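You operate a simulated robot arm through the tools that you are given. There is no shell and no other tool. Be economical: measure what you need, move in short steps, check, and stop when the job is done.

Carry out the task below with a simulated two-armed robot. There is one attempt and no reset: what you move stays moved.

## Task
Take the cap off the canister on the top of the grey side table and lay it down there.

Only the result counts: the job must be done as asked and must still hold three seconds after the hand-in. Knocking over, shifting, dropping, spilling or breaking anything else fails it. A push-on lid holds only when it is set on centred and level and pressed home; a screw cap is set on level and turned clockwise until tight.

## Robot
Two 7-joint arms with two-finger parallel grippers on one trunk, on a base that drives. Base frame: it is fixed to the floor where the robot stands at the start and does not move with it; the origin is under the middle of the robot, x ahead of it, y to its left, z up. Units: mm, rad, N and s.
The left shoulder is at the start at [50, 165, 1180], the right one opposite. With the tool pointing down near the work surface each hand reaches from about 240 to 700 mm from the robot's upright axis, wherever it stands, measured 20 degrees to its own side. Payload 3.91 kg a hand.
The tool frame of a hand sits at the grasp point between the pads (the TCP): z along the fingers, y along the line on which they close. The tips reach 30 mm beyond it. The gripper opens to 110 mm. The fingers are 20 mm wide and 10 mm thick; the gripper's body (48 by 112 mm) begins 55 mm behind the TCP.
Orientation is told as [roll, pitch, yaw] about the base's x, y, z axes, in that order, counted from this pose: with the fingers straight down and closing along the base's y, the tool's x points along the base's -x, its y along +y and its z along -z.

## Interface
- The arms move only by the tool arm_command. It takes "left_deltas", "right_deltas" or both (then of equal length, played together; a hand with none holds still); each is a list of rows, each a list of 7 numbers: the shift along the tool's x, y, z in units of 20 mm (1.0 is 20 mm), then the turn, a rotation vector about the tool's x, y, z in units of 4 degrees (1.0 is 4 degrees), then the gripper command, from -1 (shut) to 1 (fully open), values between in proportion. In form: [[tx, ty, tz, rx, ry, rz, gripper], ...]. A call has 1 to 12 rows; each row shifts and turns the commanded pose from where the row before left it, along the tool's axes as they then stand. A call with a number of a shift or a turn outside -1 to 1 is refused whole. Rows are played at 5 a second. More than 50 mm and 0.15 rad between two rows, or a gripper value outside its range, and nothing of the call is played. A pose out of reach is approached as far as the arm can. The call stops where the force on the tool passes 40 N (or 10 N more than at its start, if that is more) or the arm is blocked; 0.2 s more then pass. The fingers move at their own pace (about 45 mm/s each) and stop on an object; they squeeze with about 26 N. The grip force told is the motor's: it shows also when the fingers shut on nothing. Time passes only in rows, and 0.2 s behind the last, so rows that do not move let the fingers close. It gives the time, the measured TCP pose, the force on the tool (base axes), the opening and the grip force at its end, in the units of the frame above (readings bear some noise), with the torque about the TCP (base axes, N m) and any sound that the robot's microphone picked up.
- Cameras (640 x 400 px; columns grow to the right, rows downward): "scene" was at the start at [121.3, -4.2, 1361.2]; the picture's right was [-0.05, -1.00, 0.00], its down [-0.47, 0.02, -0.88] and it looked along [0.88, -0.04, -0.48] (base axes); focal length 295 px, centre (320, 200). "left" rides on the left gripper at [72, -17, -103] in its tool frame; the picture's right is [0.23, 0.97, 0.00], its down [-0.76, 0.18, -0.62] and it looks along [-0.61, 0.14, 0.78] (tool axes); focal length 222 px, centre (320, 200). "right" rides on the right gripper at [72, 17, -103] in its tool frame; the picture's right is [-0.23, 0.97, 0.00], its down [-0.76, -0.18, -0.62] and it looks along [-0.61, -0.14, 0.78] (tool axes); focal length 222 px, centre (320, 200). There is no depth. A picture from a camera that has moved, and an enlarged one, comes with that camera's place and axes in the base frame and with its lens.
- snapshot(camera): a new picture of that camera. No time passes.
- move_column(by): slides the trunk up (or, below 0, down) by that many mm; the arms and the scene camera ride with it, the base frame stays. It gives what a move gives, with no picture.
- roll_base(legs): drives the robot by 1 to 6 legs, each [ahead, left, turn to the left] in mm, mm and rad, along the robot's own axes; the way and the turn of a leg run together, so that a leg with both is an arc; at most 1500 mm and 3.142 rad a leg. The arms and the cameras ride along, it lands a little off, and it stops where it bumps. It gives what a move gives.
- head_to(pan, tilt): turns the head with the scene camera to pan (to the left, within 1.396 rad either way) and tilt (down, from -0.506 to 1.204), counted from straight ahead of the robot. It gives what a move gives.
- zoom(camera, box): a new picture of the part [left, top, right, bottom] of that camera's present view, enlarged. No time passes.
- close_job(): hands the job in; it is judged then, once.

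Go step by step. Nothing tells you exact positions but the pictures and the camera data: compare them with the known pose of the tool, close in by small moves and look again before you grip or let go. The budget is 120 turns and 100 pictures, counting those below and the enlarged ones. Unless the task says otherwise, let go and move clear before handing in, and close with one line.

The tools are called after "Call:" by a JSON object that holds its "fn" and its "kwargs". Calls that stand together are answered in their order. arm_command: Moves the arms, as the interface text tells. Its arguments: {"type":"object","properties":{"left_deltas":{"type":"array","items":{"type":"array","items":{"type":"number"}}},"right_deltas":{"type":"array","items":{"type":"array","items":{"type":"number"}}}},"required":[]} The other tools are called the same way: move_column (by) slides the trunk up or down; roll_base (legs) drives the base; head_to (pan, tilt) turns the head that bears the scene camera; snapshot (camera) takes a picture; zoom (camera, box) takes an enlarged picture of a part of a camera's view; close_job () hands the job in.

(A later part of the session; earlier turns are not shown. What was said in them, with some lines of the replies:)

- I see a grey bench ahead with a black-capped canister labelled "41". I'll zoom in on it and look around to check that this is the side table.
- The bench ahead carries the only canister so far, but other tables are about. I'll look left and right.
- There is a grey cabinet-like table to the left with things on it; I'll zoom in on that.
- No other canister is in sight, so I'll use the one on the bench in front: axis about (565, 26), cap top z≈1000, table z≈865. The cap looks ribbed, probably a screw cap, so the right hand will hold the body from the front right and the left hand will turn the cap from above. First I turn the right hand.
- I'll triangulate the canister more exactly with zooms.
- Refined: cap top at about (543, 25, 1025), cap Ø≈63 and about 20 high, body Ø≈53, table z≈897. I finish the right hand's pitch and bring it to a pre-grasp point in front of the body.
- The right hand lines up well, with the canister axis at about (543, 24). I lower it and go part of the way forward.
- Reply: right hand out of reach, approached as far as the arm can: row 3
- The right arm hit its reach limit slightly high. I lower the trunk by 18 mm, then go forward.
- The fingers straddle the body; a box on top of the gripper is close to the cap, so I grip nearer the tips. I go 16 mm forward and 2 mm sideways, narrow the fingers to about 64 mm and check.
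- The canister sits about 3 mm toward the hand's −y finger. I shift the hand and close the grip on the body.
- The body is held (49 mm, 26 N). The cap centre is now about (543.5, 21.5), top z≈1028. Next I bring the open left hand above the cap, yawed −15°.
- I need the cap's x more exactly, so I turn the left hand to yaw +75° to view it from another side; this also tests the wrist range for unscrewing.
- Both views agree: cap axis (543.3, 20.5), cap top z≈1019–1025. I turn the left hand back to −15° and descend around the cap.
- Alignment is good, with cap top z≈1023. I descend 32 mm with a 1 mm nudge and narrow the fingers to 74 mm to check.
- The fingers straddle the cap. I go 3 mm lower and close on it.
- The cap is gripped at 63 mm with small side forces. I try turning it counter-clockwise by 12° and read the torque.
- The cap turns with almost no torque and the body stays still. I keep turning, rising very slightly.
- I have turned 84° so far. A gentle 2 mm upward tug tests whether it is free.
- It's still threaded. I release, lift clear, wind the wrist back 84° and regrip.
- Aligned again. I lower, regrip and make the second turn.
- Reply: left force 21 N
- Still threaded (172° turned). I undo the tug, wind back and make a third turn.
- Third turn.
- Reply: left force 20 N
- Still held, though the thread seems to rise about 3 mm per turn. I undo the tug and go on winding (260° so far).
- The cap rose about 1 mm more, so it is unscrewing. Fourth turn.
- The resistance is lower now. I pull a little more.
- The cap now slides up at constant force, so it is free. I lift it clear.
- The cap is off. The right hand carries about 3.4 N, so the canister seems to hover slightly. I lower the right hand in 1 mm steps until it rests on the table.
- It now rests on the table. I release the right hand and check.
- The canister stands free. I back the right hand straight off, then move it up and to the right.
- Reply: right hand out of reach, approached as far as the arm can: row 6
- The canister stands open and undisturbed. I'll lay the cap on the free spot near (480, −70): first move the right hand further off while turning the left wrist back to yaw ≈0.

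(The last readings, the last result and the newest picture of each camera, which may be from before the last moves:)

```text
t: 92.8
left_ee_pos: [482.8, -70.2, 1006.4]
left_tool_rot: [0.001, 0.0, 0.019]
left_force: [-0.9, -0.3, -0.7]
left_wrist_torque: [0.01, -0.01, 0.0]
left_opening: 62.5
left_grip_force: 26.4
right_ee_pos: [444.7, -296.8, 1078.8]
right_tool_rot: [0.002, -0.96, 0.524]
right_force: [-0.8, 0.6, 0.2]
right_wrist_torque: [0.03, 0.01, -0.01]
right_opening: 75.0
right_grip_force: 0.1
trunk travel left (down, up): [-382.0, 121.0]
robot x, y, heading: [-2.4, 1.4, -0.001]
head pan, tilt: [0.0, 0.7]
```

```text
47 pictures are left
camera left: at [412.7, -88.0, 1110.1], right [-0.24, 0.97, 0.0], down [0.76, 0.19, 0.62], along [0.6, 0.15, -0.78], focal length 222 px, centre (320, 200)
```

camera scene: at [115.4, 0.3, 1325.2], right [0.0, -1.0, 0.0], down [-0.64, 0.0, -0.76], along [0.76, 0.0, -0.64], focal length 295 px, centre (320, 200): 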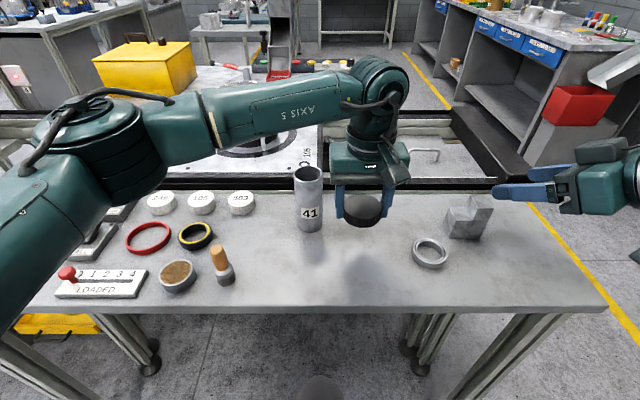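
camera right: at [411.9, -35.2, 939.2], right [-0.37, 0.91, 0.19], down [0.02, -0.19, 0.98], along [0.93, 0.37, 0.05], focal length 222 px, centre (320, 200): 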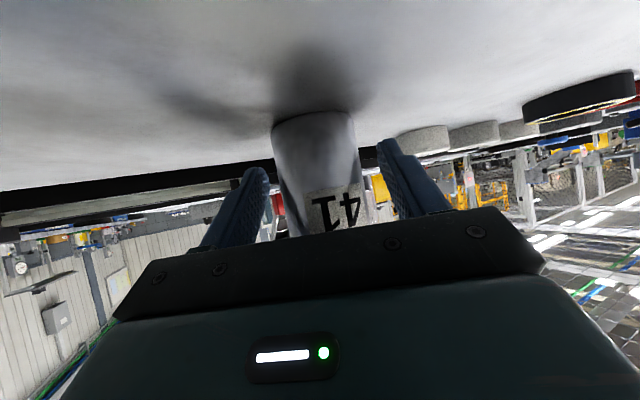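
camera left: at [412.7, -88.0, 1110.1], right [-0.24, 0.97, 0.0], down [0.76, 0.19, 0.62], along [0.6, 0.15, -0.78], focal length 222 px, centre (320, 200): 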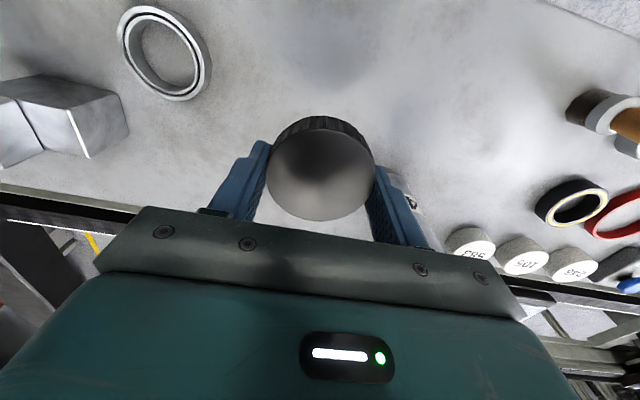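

The spot is clear. I lower the cap, slowly near the table.

Call:
{"fn": "arm_command", "kwargs": {"left_deltas": [[0, 0, 0.9, 0, 0, 0, -1], [0, 0, 0.9, 0, 0, 0, -1], [0, 0, 0.9, 0, 0, 0, -1], [0, 0, 0.4, 0, 0, 0, -1], [0, 0, 0.2, 0, 0, 0, -1]]}}

Call:
{"fn": "zoom", "kwargs": {"camera": "scene", "box": [280, 150, 440, 270]}}

```text
t: 94.0
left_ee_pos: [484.8, -70.0, 939.9]
left_tool_rot: [0.0, 0.002, 0.017]
left_force: [0.2, -0.2, -0.7]
left_wrist_torque: [0.02, -0.01, -0.01]
left_opening: 62.4
left_grip_force: 26.2
right_ee_pos: [443.5, -296.0, 1079.0]
right_tool_rot: [0.001, -0.96, 0.523]
right_force: [-0.6, -0.1, -0.3]
right_wrist_torque: [0.01, 0.01, 0.0]
right_opening: 74.5
right_grip_force: 0.0
trunk travel left (down, up): [-382.0, 121.0]
robot x, y, heading: [-3.0, 0.8, -0.0]
head pan, tilt: [0.0, 0.7]
```

```text
3.33 times, centred on (360, 210) of scene
camera zoom: at [115.3, 0.3, 1325.1], right [0.0, -1.0, 0.0], down [-0.64, 0.0, -0.76], along [0.76, 0.0, -0.64], focal length 984 px, centre (187, 167)
```

zoom: 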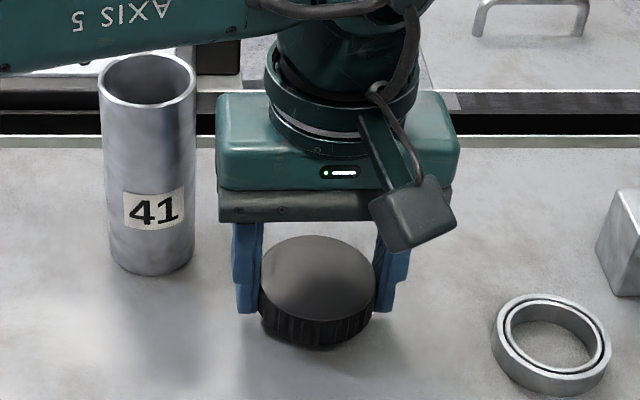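

Still a few mm above the table. I go down in 1 mm steps and watch the force.

Call:
{"fn": "arm_command", "kwargs": {"left_deltas": [[0, 0, 0.1, 0, 0, 0, -1], [0, 0, 0.1, 0, 0, 0, -1], [0, 0, 0.1, 0, 0, 0, -1]]}}

Call:
{"fn": "arm_command", "kwargs": {"left_deltas": [[0, 0, 0.05, 0, 0, 0, -1], [0, 0, 0.05, 0, 0, 0, -1]]}}

Call:
{"fn": "arm_command", "kwargs": {"left_deltas": [[0, 0, 0.05, 0, 0, 0, -1], [0, 0, 0.05, 0, 0, 0, -1]]}}

```text
t: 94.8
left_ee_pos: [485.5, -70.7, 934.8]
left_tool_rot: [0.0, 0.0, 0.018]
left_force: [-0.2, 0.2, 0.4]
left_wrist_torque: [-0.04, 0.04, -0.02]
left_opening: 62.6
left_grip_force: 26.0
right_ee_pos: [444.0, -296.4, 1079.8]
right_tool_rot: [0.001, -0.96, 0.522]
right_force: [0.5, 0.6, -0.1]
right_wrist_torque: [0.03, -0.04, 0.01]
right_opening: 74.6
right_grip_force: 0.0
trunk travel left (down, up): [-382.0, 121.0]
robot x, y, heading: [-2.0, -3.0, -0.001]
head pan, tilt: [0.0, 0.7]
```

```text
t: 95.4
left_ee_pos: [485.3, -71.4, 932.4]
left_tool_rot: [0.001, 0.0, 0.016]
left_force: [-0.3, 0.3, 0.3]
left_wrist_torque: [-0.05, -0.03, 0.01]
left_opening: 62.5
left_grip_force: 26.1
right_ee_pos: [444.2, -296.4, 1078.6]
right_tool_rot: [0.0, -0.96, 0.523]
right_force: [0.1, 0.6, 1.3]
right_wrist_torque: [0.01, -0.04, 0.01]
right_opening: 74.7
right_grip_force: 0.0
trunk travel left (down, up): [-382.0, 121.0]
robot x, y, heading: [0.1, 4.5, 0.001]
head pan, tilt: [0.0, 0.7]
```

```text
t: 96.0
left_ee_pos: [484.7, -70.7, 931.2]
left_tool_rot: [-0.001, 0.0, 0.018]
left_force: [0.4, 0.6, -0.1]
left_wrist_torque: [-0.01, 0.0, 0.03]
left_opening: 62.7
left_grip_force: 26.6
right_ee_pos: [442.4, -297.0, 1078.2]
right_tool_rot: [0.0, -0.96, 0.522]
right_force: [-0.5, -0.3, 0.4]
right_wrist_torque: [0.0, 0.02, -0.01]
right_opening: 74.9
right_grip_force: 0.2
trunk travel left (down, up): [-382.0, 121.0]
robot x, y, heading: [0.2, 0.5, 0.0]
head pan, tilt: [0.0, 0.7]
```

Call:
{"fn": "arm_command", "kwargs": {"left_deltas": [[0, 0, 0.05, 0, 0, 0, -1], [0, 0, 0.05, 0, 0, 0, -1]]}}

Call:
{"fn": "arm_command", "kwargs": {"left_deltas": [[0, 0, 0.05, 0, 0, 0, -1], [0, 0, 0.05, 0, 0, 0, -1]]}}

Call:
{"fn": "zoom", "kwargs": {"camera": "scene", "box": [320, 200, 400, 260]}}

```text
t: 96.6
left_ee_pos: [483.6, -70.5, 929.5]
left_tool_rot: [-0.001, -0.002, 0.017]
left_force: [0.1, 0.3, 5.7]
left_wrist_torque: [0.22, 0.04, -0.03]
left_opening: 62.6
left_grip_force: 26.4
right_ee_pos: [443.7, -296.2, 1078.2]
right_tool_rot: [0.001, -0.962, 0.524]
right_force: [0.4, 0.2, -0.5]
right_wrist_torque: [-0.01, 0.01, 0.0]
right_opening: 74.9
right_grip_force: 0.1
trunk travel left (down, up): [-382.0, 121.0]
robot x, y, heading: [0.5, -0.3, -0.002]
head pan, tilt: [0.0, 0.7]
```

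```text
t: 97.2
left_ee_pos: [484.0, -71.1, 930.4]
left_tool_rot: [-0.002, -0.004, 0.017]
left_force: [-0.7, 3.5, 21.2]
left_wrist_torque: [0.86, 0.31, -0.08]
left_opening: 62.7
left_grip_force: 25.9
right_ee_pos: [442.5, -295.8, 1079.4]
right_tool_rot: [-0.001, -0.962, 0.524]
right_force: [0.1, 0.0, -0.5]
right_wrist_torque: [0.02, 0.01, 0.02]
right_opening: 75.0
right_grip_force: 0.1
trunk travel left (down, up): [-382.0, 121.0]
robot x, y, heading: [3.0, 0.3, 0.002]
head pan, tilt: [0.0, 0.7]
```

```text
6.67 times, centred on (360, 230) of scene
camera zoom: at [113.4, 0.9, 1325.6], right [0.0, -1.0, 0.0], down [-0.64, 0.0, -0.77], along [0.77, 0.0, -0.64], focal length 1968 px, centre (53, 0)
```

zoom: 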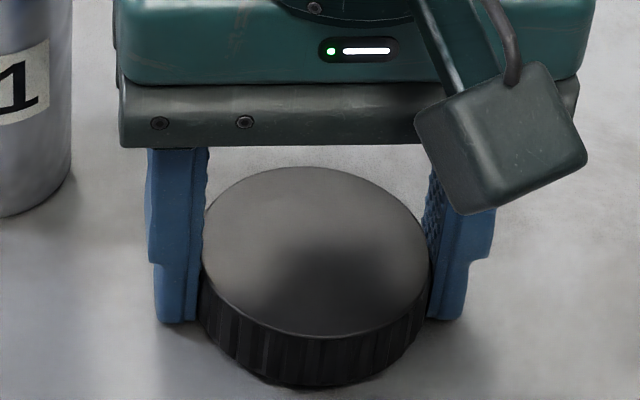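

The cap is on the table. I ease back 2 mm, open the fingers to 76 mm and rise clear.

Call:
{"fn": "arm_command", "kwargs": {"left_deltas": [[0, 0, -0.08, 0, 0, 0, -1], [0, 0, 0, 0, 0, 0, 0.2], [0, 0, 0, 0, 0, 0, 0.38], [0, 0, 0, 0, 0, 0, 0.38], [0, 0, -0.3, 0, 0, 0, 0.38], [0, 0, -0.8, 0, 0, 0, 0.38], [0, 0, -1, 0, 0, 0, 0.38], [0, 0, -1, 0, 0, 0, 0.38], [0, 0, -1, 0, 0, 0, 0.38], [0, 0, -1, 0, 0, 0, 0.38], [0, 0, -1, 0, 0, 0, 0.38]]}}

Call:
{"fn": "snapshot", "kwargs": {"camera": "scene"}}

Call:
{"fn": "zoom", "kwargs": {"camera": "scene", "box": [280, 150, 440, 270]}}

```text
t: 99.6
left_ee_pos: [483.3, -70.0, 1050.8]
left_tool_rot: [0.0, 0.001, 0.018]
left_force: [-0.3, -0.2, 0.1]
left_wrist_torque: [0.01, 0.02, 0.02]
left_opening: 76.1
left_grip_force: 0.0
right_ee_pos: [445.0, -297.3, 1079.7]
right_tool_rot: [0.001, -0.961, 0.524]
right_force: [-0.9, -0.7, 0.5]
right_wrist_torque: [-0.01, -0.01, 0.02]
right_opening: 74.9
right_grip_force: 0.3
trunk travel left (down, up): [-382.0, 121.0]
robot x, y, heading: [-1.2, -2.7, 0.001]
head pan, tilt: [0.0, 0.7]
```

```text
44 pictures are left
camera scene: at [115.1, 0.3, 1325.2], right [0.0, -1.0, 0.0], down [-0.64, 0.0, -0.77], along [0.77, 0.0, -0.64], focal length 295 px, centre (320, 200)
```

scene: 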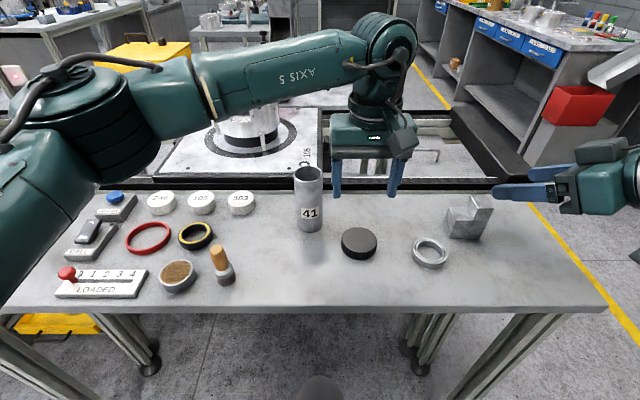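

```text
3.33 times, centred on (360, 210) of scene
camera zoom: at [115.1, 0.3, 1325.2], right [0.0, -1.0, 0.0], down [-0.64, 0.0, -0.77], along [0.77, 0.0, -0.64], focal length 984 px, centre (187, 167)
```

zoom: 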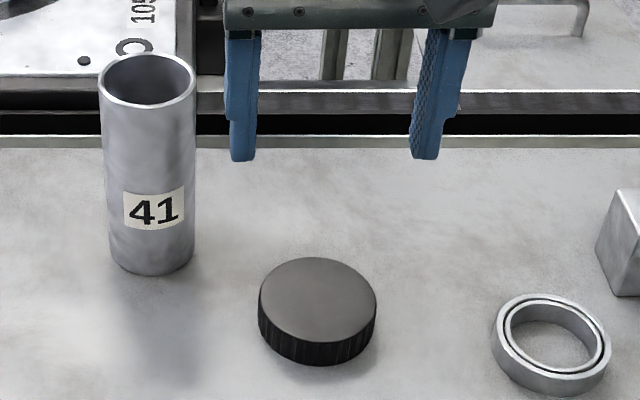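

The cap lies flat on the table, the open canister stands upright, and both hands are clear, so I hand the job in.

Call:
{"fn": "close_job", "kwargs": {}}

```text
The job is handed in.
```

The cap is off canister 41 and lies flat on the grey table about 110 mm from it. The open canister stands upright, and nothing else on the table was moved. I took the bench in front of the robot as the grey side table, since it carried the only canister in view.
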